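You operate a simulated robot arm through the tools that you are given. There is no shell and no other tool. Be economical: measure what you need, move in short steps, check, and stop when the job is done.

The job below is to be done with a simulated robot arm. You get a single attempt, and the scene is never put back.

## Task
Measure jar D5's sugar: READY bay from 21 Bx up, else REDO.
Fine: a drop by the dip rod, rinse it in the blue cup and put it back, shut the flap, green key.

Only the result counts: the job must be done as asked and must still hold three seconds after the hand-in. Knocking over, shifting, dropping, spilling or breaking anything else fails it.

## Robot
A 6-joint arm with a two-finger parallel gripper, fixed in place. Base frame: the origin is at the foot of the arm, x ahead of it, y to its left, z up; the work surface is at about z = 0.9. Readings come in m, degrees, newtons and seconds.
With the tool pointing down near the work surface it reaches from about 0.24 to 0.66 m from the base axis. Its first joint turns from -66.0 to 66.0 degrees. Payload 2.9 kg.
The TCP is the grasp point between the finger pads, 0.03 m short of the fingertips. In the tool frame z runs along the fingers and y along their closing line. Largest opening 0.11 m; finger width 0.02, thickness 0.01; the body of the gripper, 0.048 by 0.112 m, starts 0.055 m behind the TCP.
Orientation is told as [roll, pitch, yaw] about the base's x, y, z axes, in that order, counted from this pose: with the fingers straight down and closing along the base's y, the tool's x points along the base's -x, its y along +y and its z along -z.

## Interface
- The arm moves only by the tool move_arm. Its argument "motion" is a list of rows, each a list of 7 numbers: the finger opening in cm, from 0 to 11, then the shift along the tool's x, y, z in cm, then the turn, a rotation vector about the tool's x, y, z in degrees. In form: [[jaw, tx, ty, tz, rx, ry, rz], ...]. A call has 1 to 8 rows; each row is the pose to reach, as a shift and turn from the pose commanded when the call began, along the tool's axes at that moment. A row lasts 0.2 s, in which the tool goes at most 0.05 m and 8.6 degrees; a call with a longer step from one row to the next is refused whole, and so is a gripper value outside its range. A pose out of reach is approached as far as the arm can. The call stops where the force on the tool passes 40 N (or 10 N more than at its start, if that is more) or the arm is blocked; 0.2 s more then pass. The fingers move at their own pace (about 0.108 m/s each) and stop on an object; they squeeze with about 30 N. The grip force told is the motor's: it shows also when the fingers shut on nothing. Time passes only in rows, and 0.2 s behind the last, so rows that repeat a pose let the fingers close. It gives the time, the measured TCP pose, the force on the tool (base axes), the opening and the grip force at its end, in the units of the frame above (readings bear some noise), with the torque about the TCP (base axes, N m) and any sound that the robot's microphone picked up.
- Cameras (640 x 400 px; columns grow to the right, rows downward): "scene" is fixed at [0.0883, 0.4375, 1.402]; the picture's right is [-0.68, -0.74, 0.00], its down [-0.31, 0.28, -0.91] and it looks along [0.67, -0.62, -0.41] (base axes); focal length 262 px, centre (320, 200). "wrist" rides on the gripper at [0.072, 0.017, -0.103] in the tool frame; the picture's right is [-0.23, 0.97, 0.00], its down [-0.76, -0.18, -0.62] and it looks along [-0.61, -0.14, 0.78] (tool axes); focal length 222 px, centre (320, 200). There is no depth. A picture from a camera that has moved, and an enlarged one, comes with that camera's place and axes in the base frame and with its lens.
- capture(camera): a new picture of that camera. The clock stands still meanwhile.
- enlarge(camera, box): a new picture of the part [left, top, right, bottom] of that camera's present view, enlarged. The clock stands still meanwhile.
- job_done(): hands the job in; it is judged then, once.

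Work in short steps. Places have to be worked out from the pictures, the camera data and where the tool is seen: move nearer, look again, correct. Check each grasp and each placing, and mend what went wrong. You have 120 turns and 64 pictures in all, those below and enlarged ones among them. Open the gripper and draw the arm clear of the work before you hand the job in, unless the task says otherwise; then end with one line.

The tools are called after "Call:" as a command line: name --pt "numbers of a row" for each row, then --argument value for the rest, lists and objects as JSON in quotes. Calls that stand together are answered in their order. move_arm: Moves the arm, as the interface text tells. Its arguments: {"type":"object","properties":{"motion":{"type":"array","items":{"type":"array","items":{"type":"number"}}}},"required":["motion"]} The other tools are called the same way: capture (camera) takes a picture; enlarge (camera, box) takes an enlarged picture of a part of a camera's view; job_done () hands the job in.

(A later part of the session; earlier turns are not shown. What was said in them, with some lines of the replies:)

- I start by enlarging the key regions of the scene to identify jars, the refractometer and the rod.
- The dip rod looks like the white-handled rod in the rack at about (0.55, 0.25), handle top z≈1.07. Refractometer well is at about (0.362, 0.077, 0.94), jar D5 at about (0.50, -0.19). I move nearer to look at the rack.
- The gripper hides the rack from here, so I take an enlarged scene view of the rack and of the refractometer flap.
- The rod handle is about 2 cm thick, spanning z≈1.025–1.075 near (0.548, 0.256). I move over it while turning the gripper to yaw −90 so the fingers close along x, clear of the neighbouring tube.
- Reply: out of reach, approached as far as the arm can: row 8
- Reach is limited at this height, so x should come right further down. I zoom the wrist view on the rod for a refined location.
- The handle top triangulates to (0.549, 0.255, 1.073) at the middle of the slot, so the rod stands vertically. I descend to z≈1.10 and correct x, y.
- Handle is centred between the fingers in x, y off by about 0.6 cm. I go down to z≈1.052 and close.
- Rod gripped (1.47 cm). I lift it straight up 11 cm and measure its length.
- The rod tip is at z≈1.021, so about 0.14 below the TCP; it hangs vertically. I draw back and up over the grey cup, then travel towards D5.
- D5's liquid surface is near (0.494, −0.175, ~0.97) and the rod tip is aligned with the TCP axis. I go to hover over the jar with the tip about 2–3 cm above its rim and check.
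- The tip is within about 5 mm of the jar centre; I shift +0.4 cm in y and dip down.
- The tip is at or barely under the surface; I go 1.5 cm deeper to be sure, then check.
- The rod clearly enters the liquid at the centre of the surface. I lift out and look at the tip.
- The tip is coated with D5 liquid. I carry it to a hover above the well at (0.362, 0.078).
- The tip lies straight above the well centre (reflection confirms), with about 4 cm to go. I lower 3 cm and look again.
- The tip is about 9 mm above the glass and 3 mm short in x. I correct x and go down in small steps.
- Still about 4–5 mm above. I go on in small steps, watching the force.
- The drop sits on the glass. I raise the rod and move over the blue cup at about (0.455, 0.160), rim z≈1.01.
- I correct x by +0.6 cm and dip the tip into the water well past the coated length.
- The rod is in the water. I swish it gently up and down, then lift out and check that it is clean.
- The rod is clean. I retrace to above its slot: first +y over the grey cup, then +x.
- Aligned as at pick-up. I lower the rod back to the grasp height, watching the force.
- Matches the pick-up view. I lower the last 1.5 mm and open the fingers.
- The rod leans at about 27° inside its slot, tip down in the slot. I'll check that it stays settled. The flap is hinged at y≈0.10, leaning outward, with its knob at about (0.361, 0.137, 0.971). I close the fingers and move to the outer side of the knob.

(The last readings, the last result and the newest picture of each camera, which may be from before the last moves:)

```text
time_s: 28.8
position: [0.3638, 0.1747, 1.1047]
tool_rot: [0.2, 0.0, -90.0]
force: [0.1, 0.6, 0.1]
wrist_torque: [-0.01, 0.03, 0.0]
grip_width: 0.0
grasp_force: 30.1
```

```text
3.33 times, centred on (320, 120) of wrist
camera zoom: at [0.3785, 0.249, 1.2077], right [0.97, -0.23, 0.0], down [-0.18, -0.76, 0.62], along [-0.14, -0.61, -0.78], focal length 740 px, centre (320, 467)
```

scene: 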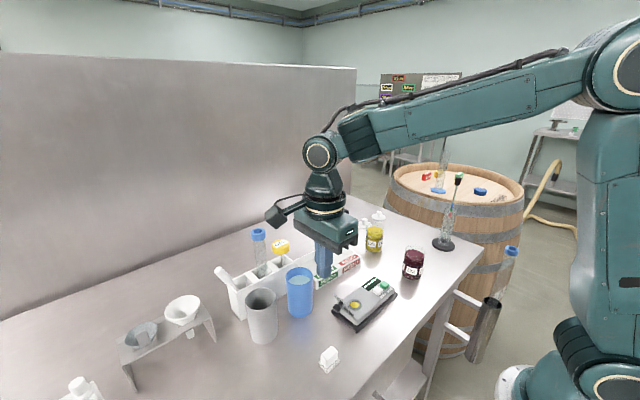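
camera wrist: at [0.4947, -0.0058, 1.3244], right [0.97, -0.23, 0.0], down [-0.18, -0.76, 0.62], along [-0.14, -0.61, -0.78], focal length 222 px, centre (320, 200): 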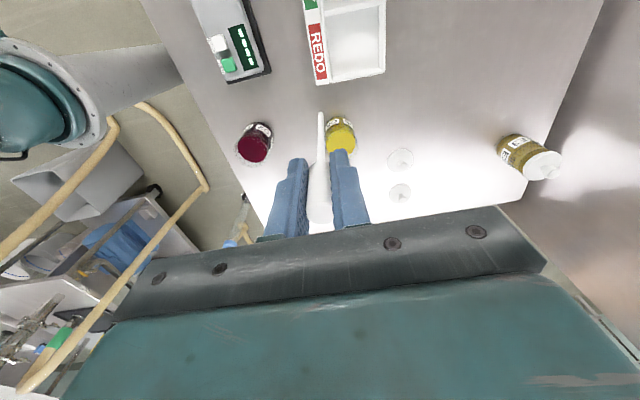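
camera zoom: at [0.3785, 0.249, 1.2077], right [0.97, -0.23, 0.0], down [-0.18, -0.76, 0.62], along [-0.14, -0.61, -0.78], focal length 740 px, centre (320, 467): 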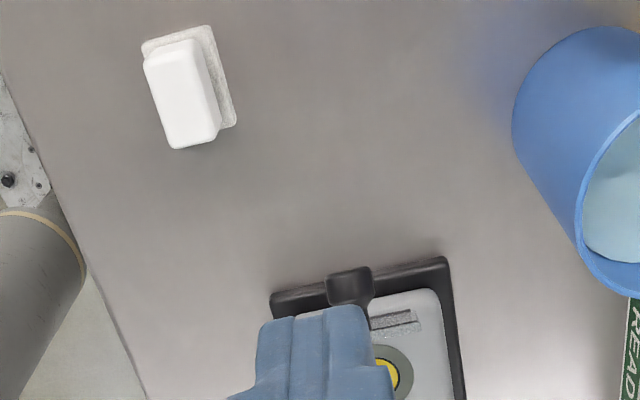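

The knob triangulates to (0.364, 0.139). I descend on its outer side to fingertip z≈0.966.

Call:
move_arm --pt "0 0 0 4 0 0 0" --pt "0 0 0 8 0 0 0" --pt "0 0 0 10.9 0 0 0"

Call:
enlarge --camera "scene" --box '[305, 245, 395, 325]'

```text
time_s: 29.6
position: [0.3621, 0.1746, 0.9987]
tool_rot: [0.0, 0.1, -90.1]
force: [0.2, 0.0, -0.6]
wrist_torque: [-0.01, 0.0, -0.01]
grip_width: 0.0
grasp_force: 30.1
```

```text
5.00 times, centred on (350, 285) of scene
camera zoom: at [0.0883, 0.4375, 1.402], right [-0.68, -0.74, 0.0], down [-0.31, 0.28, -0.91], along [0.67, -0.62, -0.41], focal length 1311 px, centre (170, -225)
```

zoom: 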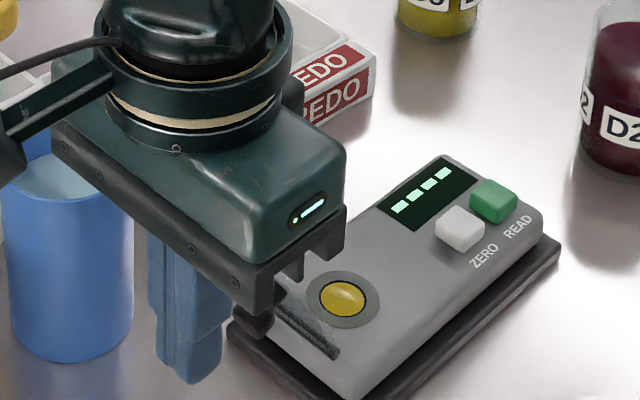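

Clear of the cup. I push slowly towards −y, watching the force so the instrument doesn't slide.

Call:
move_arm --pt "0 -1 0 0 0 0 0" --pt "0 -2 0 0 0 0 0" --pt "0 -3 0 0 0 0 0" --pt "0 -4 0 -0.3 0 0 0"

Call:
enlarge --camera "scene" --box '[305, 245, 395, 325]'

```text
time_s: 30.6
position: [0.3616, 0.1358, 1.0002]
tool_rot: [0.0, 0.1, -90.0]
force: [0.7, 0.2, 1.2]
wrist_torque: [-0.03, 0.0, 0.01]
grip_width: 0.0
grasp_force: 30.4
```

```text
5.00 times, centred on (350, 285) of scene
camera zoom: at [0.0883, 0.4375, 1.402], right [-0.68, -0.74, 0.0], down [-0.31, 0.28, -0.91], along [0.67, -0.62, -0.41], focal length 1311 px, centre (170, -225)
```

zoom: 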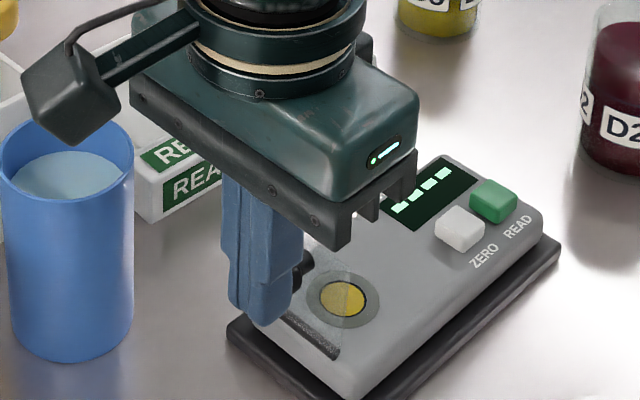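

The flap is swinging over with barely any force. I continue.

Call:
move_arm --pt "0 -1 0 0 0 0 0" --pt "0 -2 0 0 0 0 0" --pt "0 -3 0 0 0 0 0" --pt "0 -4 0 0 0 0 0" --pt "0 -5 0 0 0 0 0"

Call:
enlarge --camera "scene" --box '[315, 250, 405, 330]'

```text
time_s: 31.8
position: [0.3621, 0.0861, 0.9993]
tool_rot: [0.1, 0.1, -90.0]
force: [-1.3, 0.1, 0.2]
wrist_torque: [0.0, 0.02, 0.02]
grip_width: 0.0
grasp_force: 29.8
```

```text
5.00 times, centred on (360, 290) of scene
camera zoom: at [0.0883, 0.4375, 1.402], right [-0.68, -0.74, 0.0], down [-0.31, 0.28, -0.91], along [0.67, -0.62, -0.41], focal length 1311 px, centre (120, -250)
```

zoom: 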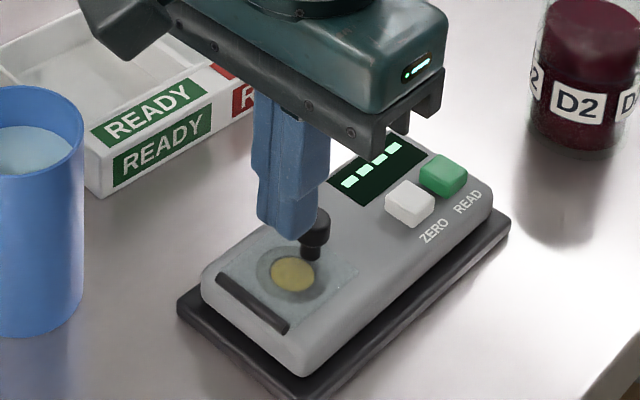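

The flap is lying flat over the drop. I rise and move above the green READ key at about (0.345, −0.018), key top z≈0.955.

Call:
move_arm --pt "0 0.3 0 -2 0 0 0" --pt "0 0.3 0 -5 0 0 0" --pt "0 -3 -0.6 -5 0 0 0" --pt "0 -7 -1.2 -5 0 0 0" --pt "0 -10.5 -1.7 -5 0 0 0" --pt "0 -10.5 -1.7 -2 0 0 0"

Call:
enlarge --camera "scene" --box '[325, 250, 415, 330]'

Call:
enlarge --camera "wrist" --box '[250, 80, 390, 200]'

```text
time_s: 33.2
position: [0.344, -0.0218, 1.0183]
tool_rot: [0.1, 0.1, -90.0]
force: [0.0, -0.2, 0.6]
wrist_torque: [0.02, 0.0, 0.05]
grip_width: 0.0
grasp_force: 30.4
```

```text
5.00 times, centred on (370, 290) of scene
camera zoom: at [0.0883, 0.4375, 1.402], right [-0.68, -0.74, 0.0], down [-0.31, 0.28, -0.91], along [0.67, -0.62, -0.41], focal length 1311 px, centre (70, -250)
```

zoom: 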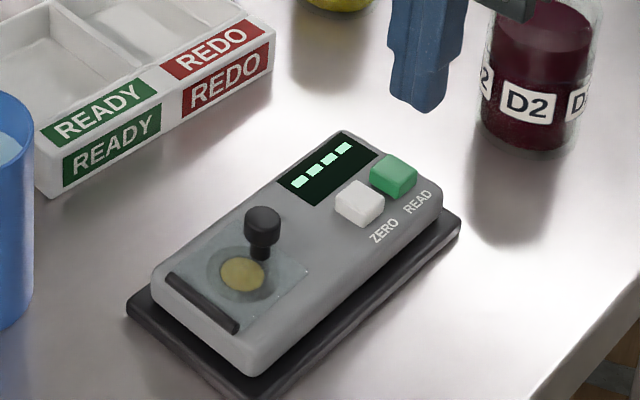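

```text
3.33 times, centred on (320, 140) of wrist
camera zoom: at [0.3591, 0.0518, 1.1217], right [0.97, -0.23, 0.0], down [-0.18, -0.76, 0.62], along [-0.14, -0.61, -0.78], focal length 740 px, centre (320, 400)
```

zoom: 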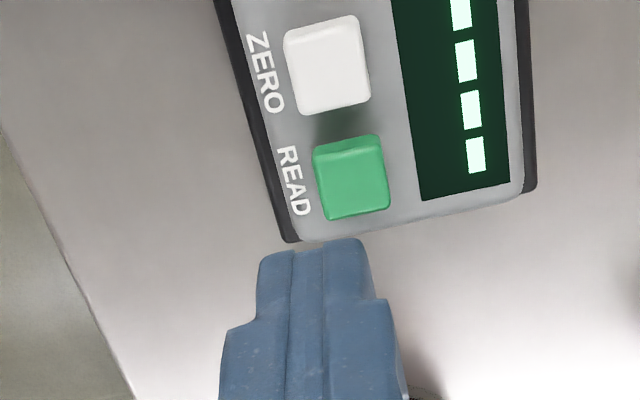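

I correct to (0.348, −0.016) and press down in small steps.

Call:
move_arm --pt "0 0.6 0.4 1 0 0 0" --pt "0 0.6 0.4 2.4 0 0 0" --pt "0 0.6 0.4 2.8 0 0 0" --pt "0 0.6 0.4 3.1 0 0 0" --pt "0 0.6 0.4 3.3 0 0 0"

Call:
enlarge --camera "scene" --box '[325, 250, 415, 330]'

```text
time_s: 34.4
position: [0.3502, -0.0152, 0.9856]
tool_rot: [0.1, 0.0, -90.0]
force: [-0.1, 0.7, 0.0]
wrist_torque: [0.01, 0.01, 0.0]
grip_width: 0.0001
grasp_force: 30.5
```

```text
5.00 times, centred on (370, 290) of scene
camera zoom: at [0.0883, 0.4375, 1.402], right [-0.68, -0.74, 0.0], down [-0.31, 0.28, -0.91], along [0.67, -0.62, -0.41], focal length 1311 px, centre (70, -250)
```

zoom: 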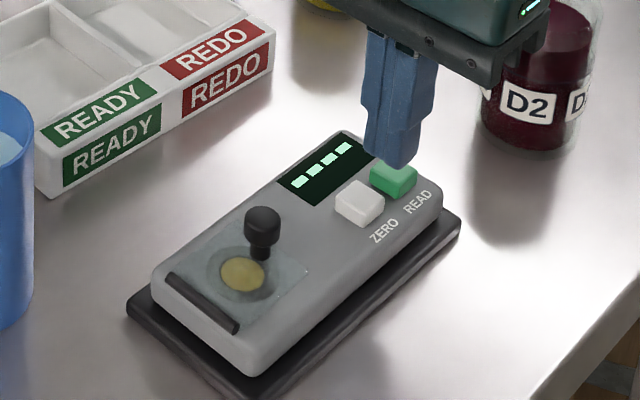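

Aligned over the green key, not yet touching. I continue down in 1.5 mm steps.

Call:
move_arm --pt "0 0 0 0.15 0 0 0" --pt "0 0 0 0.3 0 0 0" --pt "0 0 0 0.45 0 0 0" --pt "0 0 0 0.6 0 0 0"

```text
time_s: 35.4
position: [0.3496, -0.0142, 0.9788]
tool_rot: [-0.1, 0.1, -90.0]
force: [0.8, 0.3, 0.0]
wrist_torque: [-0.02, 0.03, -0.02]
grip_width: 0.0
grasp_force: 29.9
```

No contact yet at fingertip z≈0.949; I continue down.

Call:
move_arm --pt "0 0 0 0.15 0 0 0" --pt "0 0 0 0.3 0 0 0" --pt "0 0 0 0.45 0 0 0" --pt "0 0 0 0.6 0 0 0"

Call:
enlarge --camera "scene" --box '[325, 250, 415, 330]'

```text
time_s: 36.4
position: [0.3502, -0.0127, 0.9728]
tool_rot: [0.1, 0.0, -90.0]
force: [0.2, 0.3, 0.2]
wrist_torque: [-0.06, 0.03, 0.05]
grip_width: 0.0002
grasp_force: 29.8
```

```text
5.00 times, centred on (370, 290) of scene
camera zoom: at [0.0883, 0.4375, 1.402], right [-0.68, -0.74, 0.0], down [-0.31, 0.28, -0.91], along [0.67, -0.62, -0.41], focal length 1311 px, centre (70, -250)
```

zoom: 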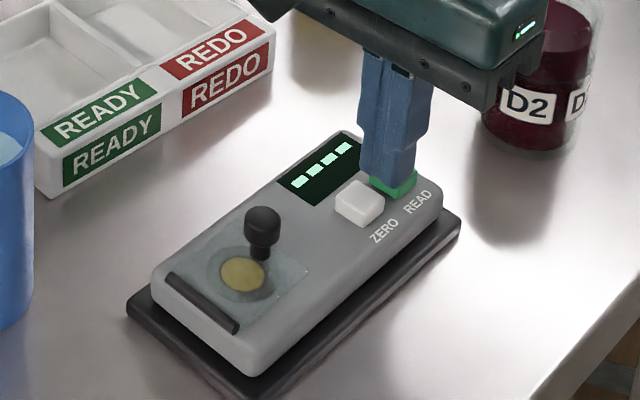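

Almost touching. I shift 3 mm away from ZERO and continue down.

Call:
move_arm --pt "0 -0.3 -0.2 0 0 0 0" --pt "0 -0.3 -0.2 0.15 0 0 0" --pt "0 -0.3 -0.2 0.3 0 0 0" --pt "0 -0.3 -0.2 0.45 0 0 0" --pt "0 -0.3 -0.2 0.6 0 0 0" --pt "0 -0.3 -0.2 0.75 0 0 0"

```text
time_s: 37.8
position: [0.3476, -0.0175, 0.9652]
tool_rot: [0.1, 0.1, -90.0]
force: [-0.5, -0.7, 3.2]
wrist_torque: [-0.05, 0.0, -0.03]
grip_width: 0.0002
grasp_force: 30.1
heard: click
```

A click was heard with 3 N of contact. I lift and read the display.

Call:
move_arm --pt "0 0 0 -2 0 0 0" --pt "0 0 0 -6 0 0 0" --pt "0 0 0 -10 0 0 0" --pt "0 -4 0 -12 0 0 0"

Call:
enlarge --camera "scene" --box '[345, 260, 405, 310]'

```text
time_s: 38.8
position: [0.3475, -0.0566, 1.0859]
tool_rot: [0.2, 0.0, -89.9]
force: [-0.7, 0.9, 0.5]
wrist_torque: [0.03, -0.03, 0.01]
grip_width: 0.0
grasp_force: 29.4
```

```text
8.00 times, centred on (375, 285) of scene
camera zoom: at [0.0883, 0.4375, 1.402], right [-0.68, -0.74, 0.0], down [-0.31, 0.28, -0.91], along [0.67, -0.62, -0.41], focal length 2098 px, centre (-120, -480)
```

zoom: 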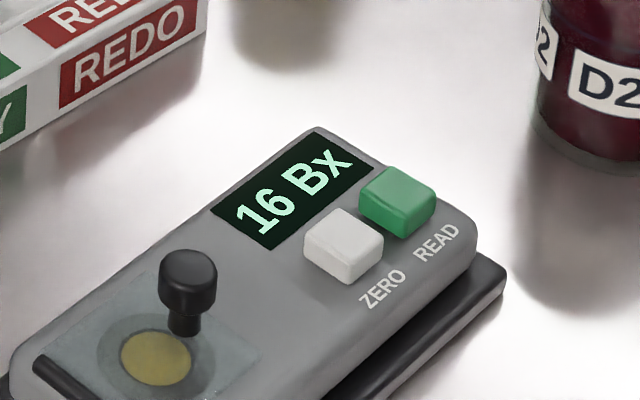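

The display reads 16 Bx, below 21, so D5 goes to the REDO bay. I open the fingers and move above D5 at about (0.497, −0.172), then check alignment.

Call:
move_arm --pt "4 -2 3 -2 0 0 0" --pt "7 -4.5 6 -3.5 0 0 0" --pt "10 -7 9 -3.5 0 0 0" --pt "11 -9 12 -3.5 0 0 0" --pt "11 -11.5 14.95 -3.5 0 0 0" --pt "11 -11.5 14.95 -3.5 0 0 0"

Call:
capture --camera "wrist"

```text
time_s: 40.2
position: [0.4979, -0.1724, 1.1232]
tool_rot: [0.0, 0.2, -90.0]
force: [0.3, -0.4, -0.6]
wrist_torque: [0.0, 0.01, 0.0]
grip_width: 0.1102
grasp_force: 0.1
```

```text
12 pictures are left
camera wrist: at [0.513, -0.0983, 1.2256], right [0.97, -0.23, 0.0], down [-0.18, -0.76, 0.62], along [-0.14, -0.61, -0.78], focal length 222 px, centre (320, 200)
```

wrist: 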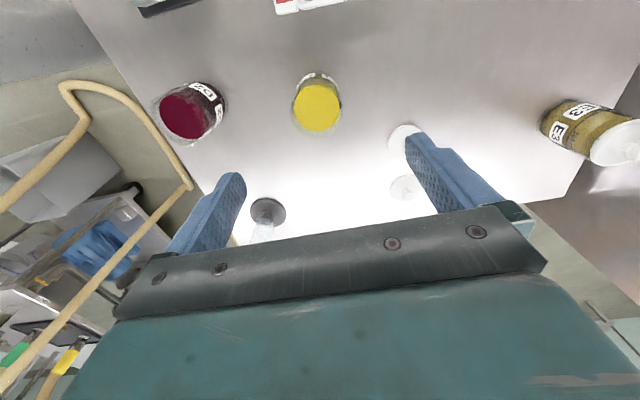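

D5 is centred within about 3 mm. I descend to z≈0.966 and close on the jar.

Call:
move_arm --pt "11 0.1 -0.25 4 0 0 0" --pt "11 0.1 -0.25 8 0 0 0" --pt "11 0.1 -0.25 12 0 0 0" --pt "11 0.1 -0.25 15.6 0 0 0" --pt "11 0.1 -0.25 15.6 0 0 0"

Call:
enlarge --camera "scene" --box '[320, 190, 440, 270]'

```text
time_s: 41.4
position: [0.4959, -0.1731, 0.9657]
tool_rot: [0.1, 0.2, -90.0]
force: [-0.4, 0.6, 0.2]
wrist_torque: [0.0, -0.01, -0.02]
grip_width: 0.1101
grasp_force: 0.0
```

```text
5.00 times, centred on (380, 230) of scene
camera zoom: at [0.0883, 0.4375, 1.402], right [-0.68, -0.74, 0.0], down [-0.31, 0.28, -0.91], along [0.67, -0.62, -0.41], focal length 1311 px, centre (20, 50)
```

zoom: 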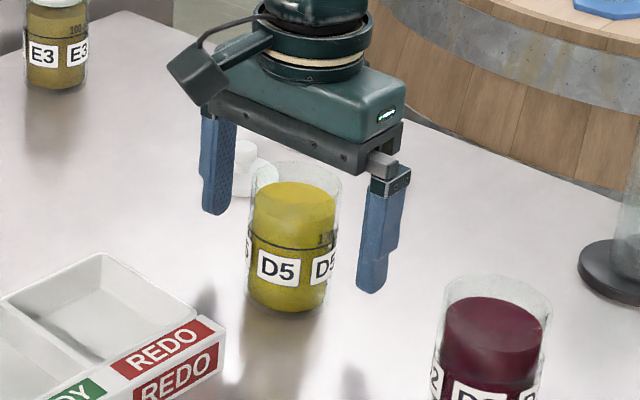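

Fingers straddle the jar evenly. I close the grip and let it settle.

Call:
move_arm --pt "8 0 0 0 0 0 0" --pt "5.5 0 0 0 0 0 0" --pt "4.5 0 0 0 0 0 0" --pt "4 0 0 0 0 0 0" --pt "4 0 0 0 0 0 0"

```text
time_s: 42.6
position: [0.4956, -0.1717, 0.9654]
tool_rot: [0.0, 0.1, -90.0]
force: [-0.2, -0.2, 0.3]
wrist_torque: [-0.01, 0.09, 0.0]
grip_width: 0.0556
grasp_force: 30.5
```

The jar is gripped (5.6 cm). I lift it gently and look at the tray.

Call:
move_arm --pt "4 0 0 -0.7 0 0 0" --pt "4 0 0 -1.9 0 0 0" --pt "4 0 0 -3.4 0 0 0" --pt "4 0 0 -4.9 0 0 0" --pt "4 0 0 -6.4 0 0 0" --pt "4 0 0 -7.6 0 0 0" --pt "4 0 0 -8.2 0 0 0"

Call:
capture --camera "scene"

```text
time_s: 44.2
position: [0.4941, -0.1712, 1.0475]
tool_rot: [0.1, 0.1, -90.0]
force: [0.4, -0.6, -2.7]
wrist_torque: [0.0, 0.04, -0.01]
grip_width: 0.0557
grasp_force: 30.4
```

```text
10 pictures are left
```

scene: 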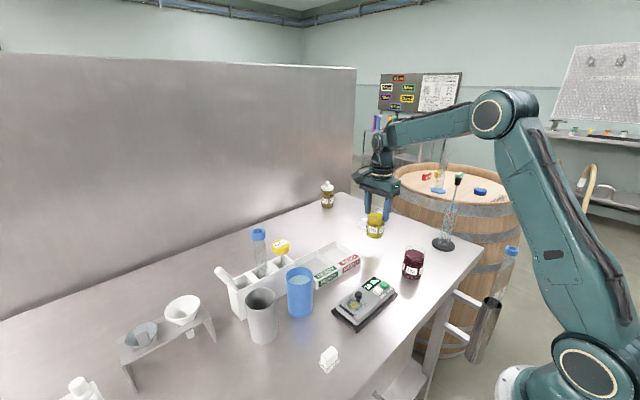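

Held upright. I enlarge the tray, which is now unobstructed, to locate the REDO bay.

Call:
enlarge --camera "scene" --box '[295, 230, 375, 290]'

Call:
enlarge --camera "wrist" --box '[200, 0, 440, 150]'

```text
6.67 times, centred on (335, 260) of scene
camera zoom: at [0.0884, 0.4375, 1.402], right [-0.68, -0.74, 0.0], down [-0.31, 0.28, -0.91], along [0.67, -0.62, -0.41], focal length 1748 px, centre (220, -200)
```

zoom: 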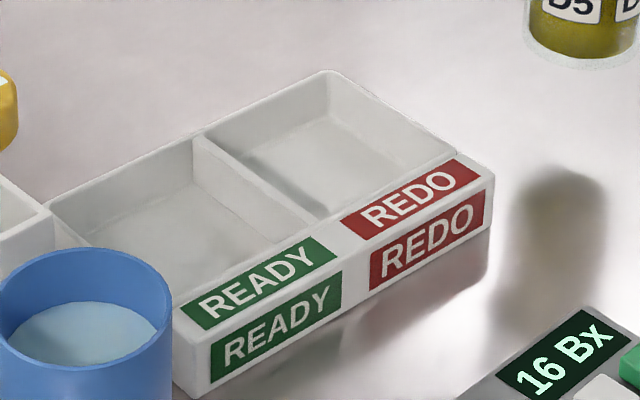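

```text
2.67 times, centred on (320, 75) of wrist
camera zoom: at [0.5105, -0.0975, 1.1503], right [0.97, -0.23, 0.0], down [-0.18, -0.76, 0.62], along [-0.14, -0.61, -0.78], focal length 592 px, centre (320, 533)
```

zoom: 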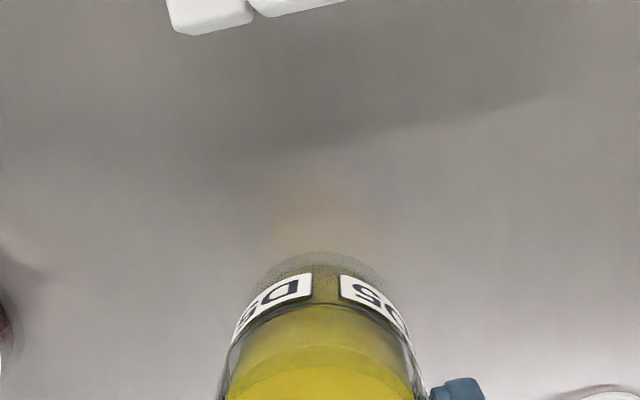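

The REDO bay spans about x 0.495–0.57, y −0.08…−0.006 with wall tops at z≈0.938. My fingertips would only just clear the walls, so I set the jar down at its spot, regrasp 1.6 cm higher, and lift again.

Call:
move_arm --pt "4 0 0 1.5 0 0 0" --pt "4 0 0 3.5 0 0 0" --pt "4 0 0 5.5 0 0 0" --pt "4 0 0 7 0 0 0" --pt "4 0 0 7.8 0 0 0" --pt "4 0 0 8.1 0 0 0" --pt "4 0 0 8.2 0 0 0"

Call:
move_arm --pt "5.8 0 0 0 0 0 0" --pt "6.5 0 0 0 0 0 0" --pt "6.6 0 0 0 0 0 0" --pt "6.6 0 0 -0.6 0 0 0" --pt "6.6 0 0 -1.6 0 0 0" --pt "5 0 0 -1.6 0 0 0" --pt "4 0 0 -1.6 0 0 0" --pt "4 0 0 -1.6 0 0 0"

```text
time_s: 45.2
position: [0.4969, -0.1725, 0.9895]
tool_rot: [1.1, -0.2, -90.0]
force: [-0.6, 0.3, 4.2]
wrist_torque: [-0.03, -0.08, -0.03]
grip_width: 0.0556
grasp_force: 29.9
stopped in row 5: the force on the tool passed its limit at 63 N (the readings are from after the stop); the commanded pose is now the measured one
```

```text
time_s: 47.0
position: [0.4972, -0.1723, 1.0032]
tool_rot: [0.9, -0.2, -89.9]
force: [0.7, 0.5, -0.6]
wrist_torque: [0.0, 0.03, -0.01]
grip_width: 0.0556
grasp_force: 29.9
```

Contact came about 2.4 cm earlier than expected; the jar had probably slipped lower in the grip. I look before doing anything else.

Call:
enlarge --camera "scene" --box '[320, 190, 440, 270]'

```text
5.00 times, centred on (380, 230) of scene
camera zoom: at [0.0884, 0.4375, 1.402], right [-0.68, -0.74, 0.0], down [-0.31, 0.28, -0.91], along [0.67, -0.62, -0.41], focal length 1311 px, centre (20, 50)
```

zoom: 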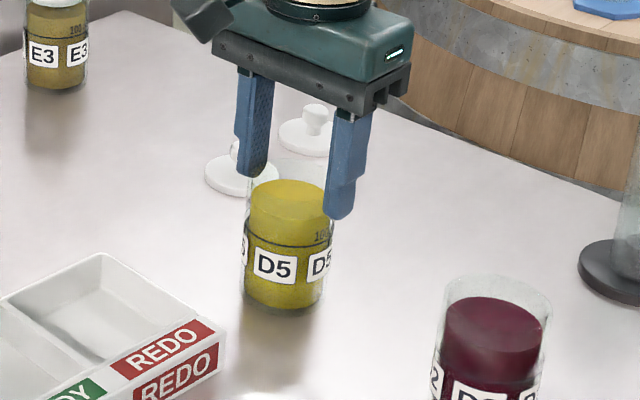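

The jar stands safely on the table at its spot, gripped only near the rim; it slid down in the grip during the lift. I open, undo the 1° tilt, go lower than before (z≈0.955) and regrasp.

Call:
move_arm --pt "7 0 0 0 0 0 0" --pt "9 0 0 0 0 0 0" --pt "9 0 0 0 0 -0.9 0" --pt "9 0 -0.1 2 0 -0.9 0" --pt "9 0 -0.1 4 0 -0.9 0" --pt "9 0 -0.1 4.8 0 -0.9 0" --pt "9 0 -0.1 4.8 0 -0.9 0"

Call:
move_arm --pt "7 0 0 0 0 0 0" --pt "5 0 0 0 0 0 0" --pt "2 0 0 0 0 0 0" --pt "1 0 0 0 0 0 0" --pt "0 0 0 0 0 0 0" --pt "0 0 0 0 0 0 0"

```text
time_s: 48.6
position: [0.4965, -0.1731, 0.9559]
tool_rot: [0.9, -1.1, -90.0]
force: [-0.2, -0.2, 0.8]
wrist_torque: [-0.03, 0.03, -0.03]
grip_width: 0.0902
grasp_force: 0.0
```

```text
time_s: 50.0
position: [0.4975, -0.1724, 0.9556]
tool_rot: [0.9, -1.1, -90.0]
force: [-3.5, -0.4, 3.8]
wrist_torque: [-0.06, 0.25, 0.03]
grip_width: 0.0556
grasp_force: 30.4
```

I applied the tilt correction about the wrong axis; I open, set the tool exactly vertical, and close again.

Call:
move_arm --pt "7 0 0 0 0 0 0" --pt "8 0 0 0 0 0 0" --pt "8 0 0 0 0.9 1.1 0" --pt "8 0 -0.1 0 0.9 1.1 0" --pt "6 0 -0.1 0 0.9 1.1 0" --pt "4 0 -0.1 0 0.9 1.1 0" --pt "2 0 -0.1 0 0.9 1.1 0" --pt "2 0 -0.1 0 0.9 1.1 0"

```text
time_s: 51.8
position: [0.4957, -0.1716, 0.9567]
tool_rot: [0.0, 0.0, -89.9]
force: [0.1, -0.1, 1.1]
wrist_torque: [0.04, 0.02, 0.01]
grip_width: 0.0559
grasp_force: 29.3
```

Vertical and gripped. I lift very slowly by 2 cm and check for slip.

Call:
move_arm --pt "0 0 0 -0.1 0 0 0" --pt "0 0 0 -0.3 0 0 0" --pt "0 0 0 -0.6 0 0 0" --pt "0 0 0 -1 0 0 0" --pt "0 0 0 -1.4 0 0 0" --pt "0 0 0 -1.7 0 0 0" --pt "0 0 0 -2 0 0 0" --pt "0 0 0 -2 0 0 0"

Call:
enlarge --camera "scene" --box '[320, 190, 440, 270]'

```text
time_s: 53.6
position: [0.4943, -0.1729, 0.9769]
tool_rot: [0.0, 0.0, -90.0]
force: [0.1, 0.1, -2.8]
wrist_torque: [0.01, -0.02, 0.0]
grip_width: 0.0556
grasp_force: 29.6
```

```text
5.00 times, centred on (380, 230) of scene
camera zoom: at [0.0884, 0.4375, 1.402], right [-0.68, -0.74, 0.0], down [-0.31, 0.28, -0.91], along [0.67, -0.62, -0.41], focal length 1311 px, centre (20, 50)
```

zoom: 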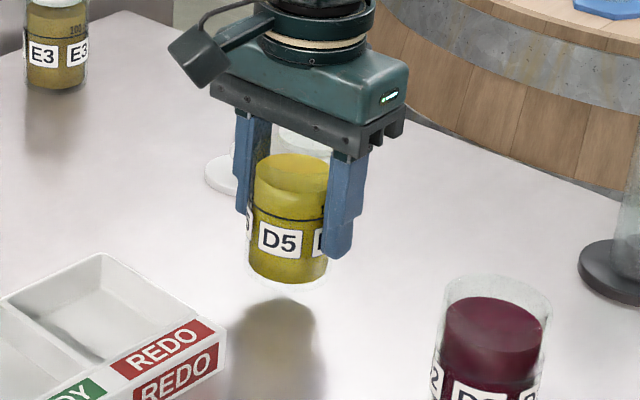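

No slip this time: the jar bottom is at z≈0.92, as expected for a slow lift. I raise it slowly another 3.6 cm to clear the tray walls.

Call:
move_arm --pt "0 0 0 -0.2 0 0 0" --pt "0 0 0 -0.6 0 0 0" --pt "0 0 0 -1.1 0 0 0" --pt "0 0 0 -1.7 0 0 0" --pt "0 0 0 -2.3 0 0 0" --pt "0 0 0 -2.9 0 0 0" --pt "0 0 0 -3.4 0 0 0" --pt "0 0 0 -3.6 0 0 0"

Call:
move_arm --pt "0 0.3 0 0 0 0 0" --pt "0 0.9 0.2 0 0 0 0" --pt "0 1.7 0.5 0 0 0 0" --pt "0 2.6 0.8 0 0 0 0" --pt "0 3.5 1.1 0 0 0 0" --pt "0 4.3 1.4 0 0 0 0" --pt "0 4.8 1.5 0 0 0 0" --pt "0 5 1.5 0 0 0 0"

Call:
enlarge --camera "scene" --box '[300, 190, 420, 280]'

```text
time_s: 55.4
position: [0.4947, -0.1726, 1.0132]
tool_rot: [-0.1, 0.1, -89.9]
force: [-0.4, -0.3, -2.8]
wrist_torque: [-0.02, -0.02, -0.02]
grip_width: 0.0557
grasp_force: 29.9
```

```text
time_s: 57.2
position: [0.5113, -0.1229, 1.0135]
tool_rot: [-0.1, 0.1, -90.0]
force: [-0.3, -0.7, -3.3]
wrist_torque: [-0.03, 0.03, 0.0]
grip_width: 0.0556
grasp_force: 30.0
```

```text
4.44 times, centred on (360, 235) of scene
camera zoom: at [0.0884, 0.4375, 1.402], right [-0.68, -0.74, 0.0], down [-0.31, 0.28, -0.91], along [0.67, -0.62, -0.41], focal length 1166 px, centre (142, 44)
```

zoom: 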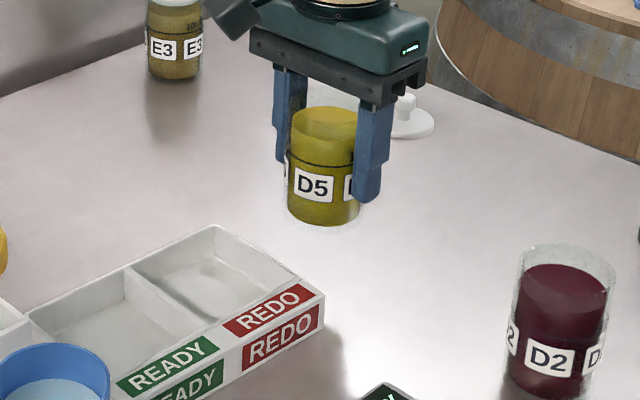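

Still no slip. But with this low grip the fingertips would meet the tray walls, so I set the jar down gently on free table here and regrasp about 1.7 cm higher.

Call:
move_arm --pt "0 0 0 0.4 0 0 0" --pt "0 0 0 1.1 0 0 0" --pt "0 0 0 2 0 0 0" --pt "0 0 0 2.9 0 0 0" --pt "0 0 0 3.8 0 0 0" --pt "0 0 0 4.5 0 0 0" --pt "0 0 0 5 0 0 0" --pt "0 0 0 5.2 0 0 0"

Call:
move_arm --pt "0 0 0 0.1 0 0 0" --pt "0 0 0 0.2 0 0 0" --pt "0 0 0 0.3 0 0 0" --pt "0 0 0 0.4 0 0 0" --pt "0 0 0 0.4 0 0 0"

```text
time_s: 59.0
position: [0.5109, -0.121, 0.9585]
tool_rot: [-0.1, 0.0, -90.0]
force: [0.3, 0.0, -2.3]
wrist_torque: [0.0, -0.01, -0.04]
grip_width: 0.0557
grasp_force: 29.6
```

```text
time_s: 60.2
position: [0.5107, -0.1209, 0.9565]
tool_rot: [0.0, 0.0, -90.1]
force: [-0.5, -0.1, -1.4]
wrist_torque: [-0.03, 0.03, 0.02]
grip_width: 0.0559
grasp_force: 29.8
```

The jar is touching the table at z≈0.956. I lower a hair more, open, raise 1.7 cm and close again.

Call:
move_arm --pt "0 0 0 0.1 0 0 0" --pt "0 0 0 0.1 0 0 0" --pt "6.2 0 0 0.1 0 0 0" --pt "7.5 0 0 0.1 0 0 0" --pt "7.5 0 0 -0.5 0 0 0" --pt "7.5 0 0 -1.2 0 0 0" --pt "7.5 0 0 -1.7 0 0 0"

Call:
move_arm --pt "6 0 0 0 0 0 0" --pt "4 0 0 0 0 0 0" --pt "2 0 0 0 0 0 0" --pt "0 0 0 0 0 0 0" --pt "0 0 0 0 0 0 0"

Call:
move_arm --pt "0 0 0 -0.1 0 0 0" --pt "0 0 0 -0.3 0 0 0" --pt "0 0 0 -0.6 0 0 0" --pt "0 0 0 -1 0 0 0" --pt "0 0 0 -1.4 0 0 0" --pt "0 0 0 -1.7 0 0 0" --pt "0 0 0 -2 0 0 0" --pt "0 0 0 -2 0 0 0"

```text
time_s: 61.8
position: [0.5097, -0.1223, 0.9734]
tool_rot: [0.0, 0.1, -90.0]
force: [-0.3, -0.9, 0.3]
wrist_torque: [-0.03, 0.01, 0.01]
grip_width: 0.0749
grasp_force: 0.0
```

```text
time_s: 63.0
position: [0.5093, -0.1222, 0.9735]
tool_rot: [0.1, -0.1, -90.0]
force: [2.0, -0.7, 2.2]
wrist_torque: [-0.01, -0.02, 0.04]
grip_width: 0.0556
grasp_force: 30.0
```

```text
time_s: 64.8
position: [0.5106, -0.1233, 0.9957]
tool_rot: [-0.1, 0.0, -90.0]
force: [0.6, 0.8, -2.2]
wrist_torque: [0.01, 0.04, 0.03]
grip_width: 0.0557
grasp_force: 30.4
```

Load is on the tool. I raise a further 3.4 cm slowly and check for slip with a picture.

Call:
move_arm --pt "0 0 0 -0.2 0 0 0" --pt "0 0 0 -0.6 0 0 0" --pt "0 0 0 -1.1 0 0 0" --pt "0 0 0 -1.7 0 0 0" --pt "0 0 0 -2.3 0 0 0" --pt "0 0 0 -2.9 0 0 0" --pt "0 0 0 -3.3 0 0 0" --pt "0 0 0 -3.4 0 0 0"

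Call:
enlarge --camera "scene" --box '[300, 190, 420, 280]'

```text
time_s: 66.6
position: [0.5117, -0.1212, 1.0271]
tool_rot: [-0.1, 0.0, -90.0]
force: [0.8, -0.5, -1.5]
wrist_torque: [-0.03, 0.0, 0.0]
grip_width: 0.0556
grasp_force: 29.6
```

```text
4.44 times, centred on (360, 235) of scene
camera zoom: at [0.0884, 0.4375, 1.402], right [-0.68, -0.74, 0.0], down [-0.31, 0.28, -0.91], along [0.67, -0.62, -0.41], focal length 1166 px, centre (142, 44)
```

zoom: 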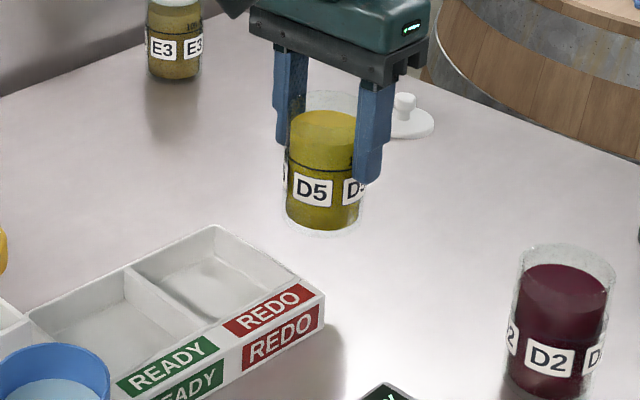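

No slip; jar bottom at about 0.953. I move slowly over the REDO bay centre at about (0.534, −0.042), rising slightly.

Call:
move_arm --pt "0 0.2 0 -0.2 0 0 0" --pt "0 0.8 0.2 -0.5 0 0 0" --pt "0 1.6 0.5 -0.7 0 0 0" --pt "0 2.5 0.8 -0.7 0 0 0" --pt "0 3.4 1.1 -0.7 0 0 0" --pt "0 4.2 1.4 -0.7 0 0 0" --pt "0 4.8 1.5 -0.7 0 0 0" --pt "0 5 1.5 -0.7 0 0 0"

Call:
move_arm --pt "0 0.2 0 0 0 0 0" --pt "0 0.8 0.2 0 0 0 0" --pt "0 1.5 0.4 0 0 0 0" --pt "0 2.2 0.6 0 0 0 0" --pt "0 2.7 0.75 0 0 0 0" --pt "0 2.8 0.75 0 0 0 0"

Call:
capture --camera "wrist"

```text
time_s: 68.4
position: [0.5258, -0.0718, 1.0349]
tool_rot: [0.0, 0.0, -90.0]
force: [0.9, 0.0, -3.0]
wrist_torque: [0.0, 0.0, 0.01]
grip_width: 0.0554
grasp_force: 29.8
```

```text
time_s: 69.8
position: [0.5325, -0.0444, 1.0351]
tool_rot: [-0.1, -0.1, -90.0]
force: [0.1, 0.0, -2.7]
wrist_torque: [0.01, 0.02, 0.01]
grip_width: 0.0555
grasp_force: 30.4
```

```text
3 pictures are left
camera wrist: at [0.5484, 0.0298, 1.1378], right [0.97, -0.23, 0.0], down [-0.18, -0.76, 0.62], along [-0.14, -0.61, -0.78], focal length 222 px, centre (320, 200)
```

wrist: 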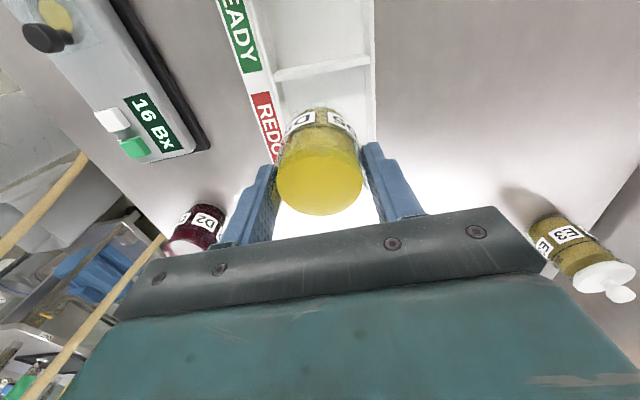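

The display still shows 16 Bx. Bay interior is about x 0.495–0.568, y −0.076…−0.004, so I shift +0.3 cm in y and lower slowly into the bay.

Call:
move_arm --pt "0 0.3 0 0.3 0 0 0" --pt "0 0.3 0 0.9 0 0 0" --pt "0 0.3 0 1.7 0 0 0" --pt "0 0.3 0 2.5 0 0 0" --pt "0 0.3 0 3.3 0 0 0" --pt "0 0.3 0 4 0 0 0" --pt "0 0.3 0 4.5 0 0 0" --pt "0 0.3 0 4.7 0 0 0"

Call:
move_arm --pt "0 0 0 0.15 0 0 0" --pt "0 0 0 0.3 0 0 0" --pt "0 0 0 0.45 0 0 0" --pt "0 0 0 0.6 0 0 0" --pt "0 0 0 0.6 0 0 0"

```text
time_s: 71.6
position: [0.5342, -0.0419, 0.9864]
tool_rot: [0.1, 0.0, -90.1]
force: [0.6, -1.0, -2.6]
wrist_torque: [0.0, 0.01, 0.02]
grip_width: 0.056
grasp_force: 30.3
```

```text
time_s: 72.8
position: [0.5331, -0.0411, 0.9825]
tool_rot: [-0.1, 0.0, -90.0]
force: [-0.7, -0.6, -2.2]
wrist_torque: [-0.01, 0.02, -0.01]
grip_width: 0.0554
grasp_force: 29.9
```

Still hanging freely at z≈0.982. I take a picture to see how far the jar is in the bay.

Call:
enlarge --camera "scene" --box '[295, 210, 385, 290]'

```text
5.00 times, centred on (340, 250) of scene
camera zoom: at [0.0884, 0.4375, 1.402], right [-0.68, -0.74, 0.0], down [-0.31, 0.28, -0.91], along [0.67, -0.62, -0.41], focal length 1311 px, centre (220, -50)
```

zoom: 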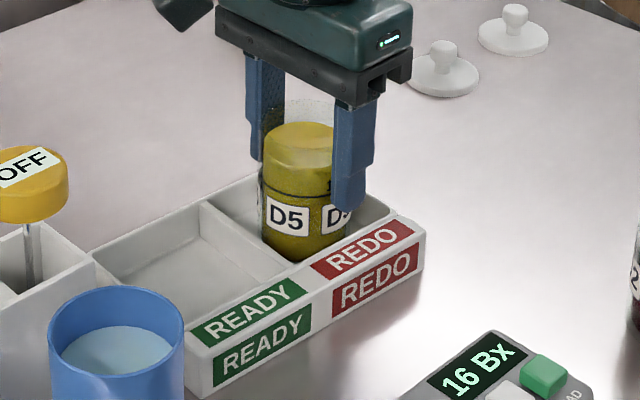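

The jar is well inside the REDO bay. I lower the last millimetres until the load goes off.

Call:
move_arm --pt "0 0 0 0.1 0 0 0" --pt "0 0 0 0.2 0 0 0" --pt "0 0 0 0.3 0 0 0" --pt "0 0 0 0.4 0 0 0" --pt "0 0 0 0.4 0 0 0"

```text
time_s: 74.0
position: [0.533, -0.0421, 0.9797]
tool_rot: [0.1, 0.0, -90.0]
force: [-4.0, 2.9, 18.2]
wrist_torque: [0.18, 0.68, -0.05]
grip_width: 0.0553
grasp_force: 29.9
```

Firm contact at the expected floor height. I ease off 1.5 mm, open, and rise straight up.

Call:
move_arm --pt "0 0 0 -0.15 0 0 0" --pt "0 0 0 -0.15 0 0 0" --pt "6.2 0 0 -0.15 0 0 0" --pt "7.5 0 0 -0.15 0 0 0" --pt "7.5 0 0 -0.15 0 0 0" --pt "7.5 0 0 -1.5 0 0 0" --pt "7.5 0 0 -4 0 0 0" --pt "7.5 0 0 -8 0 0 0"

Call:
move_arm --pt "7.5 0 -2 -4 0 0 0" --pt "7.5 0 -5 -7 0 0 0" --pt "7.5 0 -9 -9 0 0 0" --pt "7.5 0 -13 -10 0 0 0" --pt "7.5 -2 -17 -10 0 0 0"

Call:
capture --camera "scene"

```text
time_s: 75.8
position: [0.5323, -0.0404, 1.0572]
tool_rot: [0.0, 0.0, -89.9]
force: [-0.8, -0.7, 0.3]
wrist_torque: [0.02, -0.01, -0.02]
grip_width: 0.075
grasp_force: 0.0
```

```text
time_s: 77.0
position: [0.3615, -0.0631, 1.1584]
tool_rot: [0.1, 0.0, -90.0]
force: [0.1, 0.1, -0.1]
wrist_torque: [0.0, 0.0, 0.02]
grip_width: 0.0751
grasp_force: 0.1
```

```text
1 pictures are left
```

scene: 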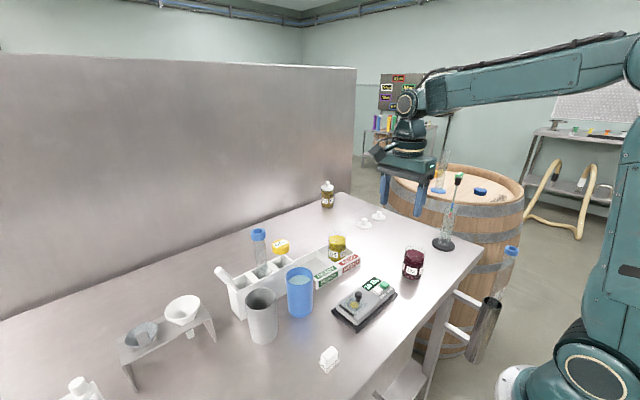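

The jar stands upright in the REDO bay, and the arm is clear. I use the last picture to check the jar, the rack and the flap.

Call:
enlarge --camera "scene" --box '[205, 215, 405, 335]'

```text
3.20 times, centred on (305, 275) of scene
camera zoom: at [0.0883, 0.4375, 1.402], right [-0.68, -0.74, 0.0], down [-0.31, 0.28, -0.91], along [0.67, -0.62, -0.41], focal length 839 px, centre (368, -40)
```

zoom: 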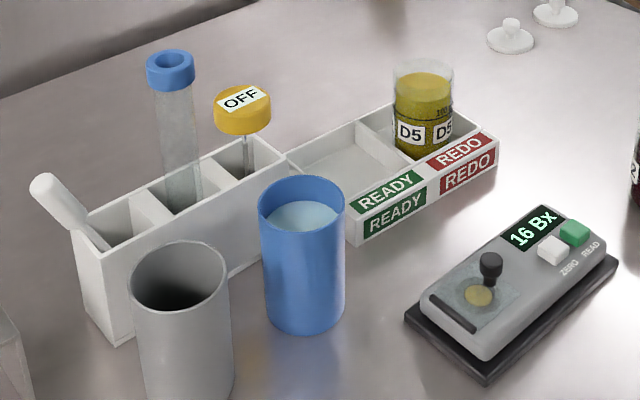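

Everything is in place: D5 is upright in REDO, the flap is shut, the display reads 16 Bx, and the rinsed rod is in its slot. I hand the job in.

Call:
job_done

```text
The job is handed in.
```

D5 measured 16 Bx, below 21, so the jar now stands upright in the REDO bay; the flap is shut, and the rinsed dip rod is back in its rack slot, but leaning at about 27° rather than upright as I found it.
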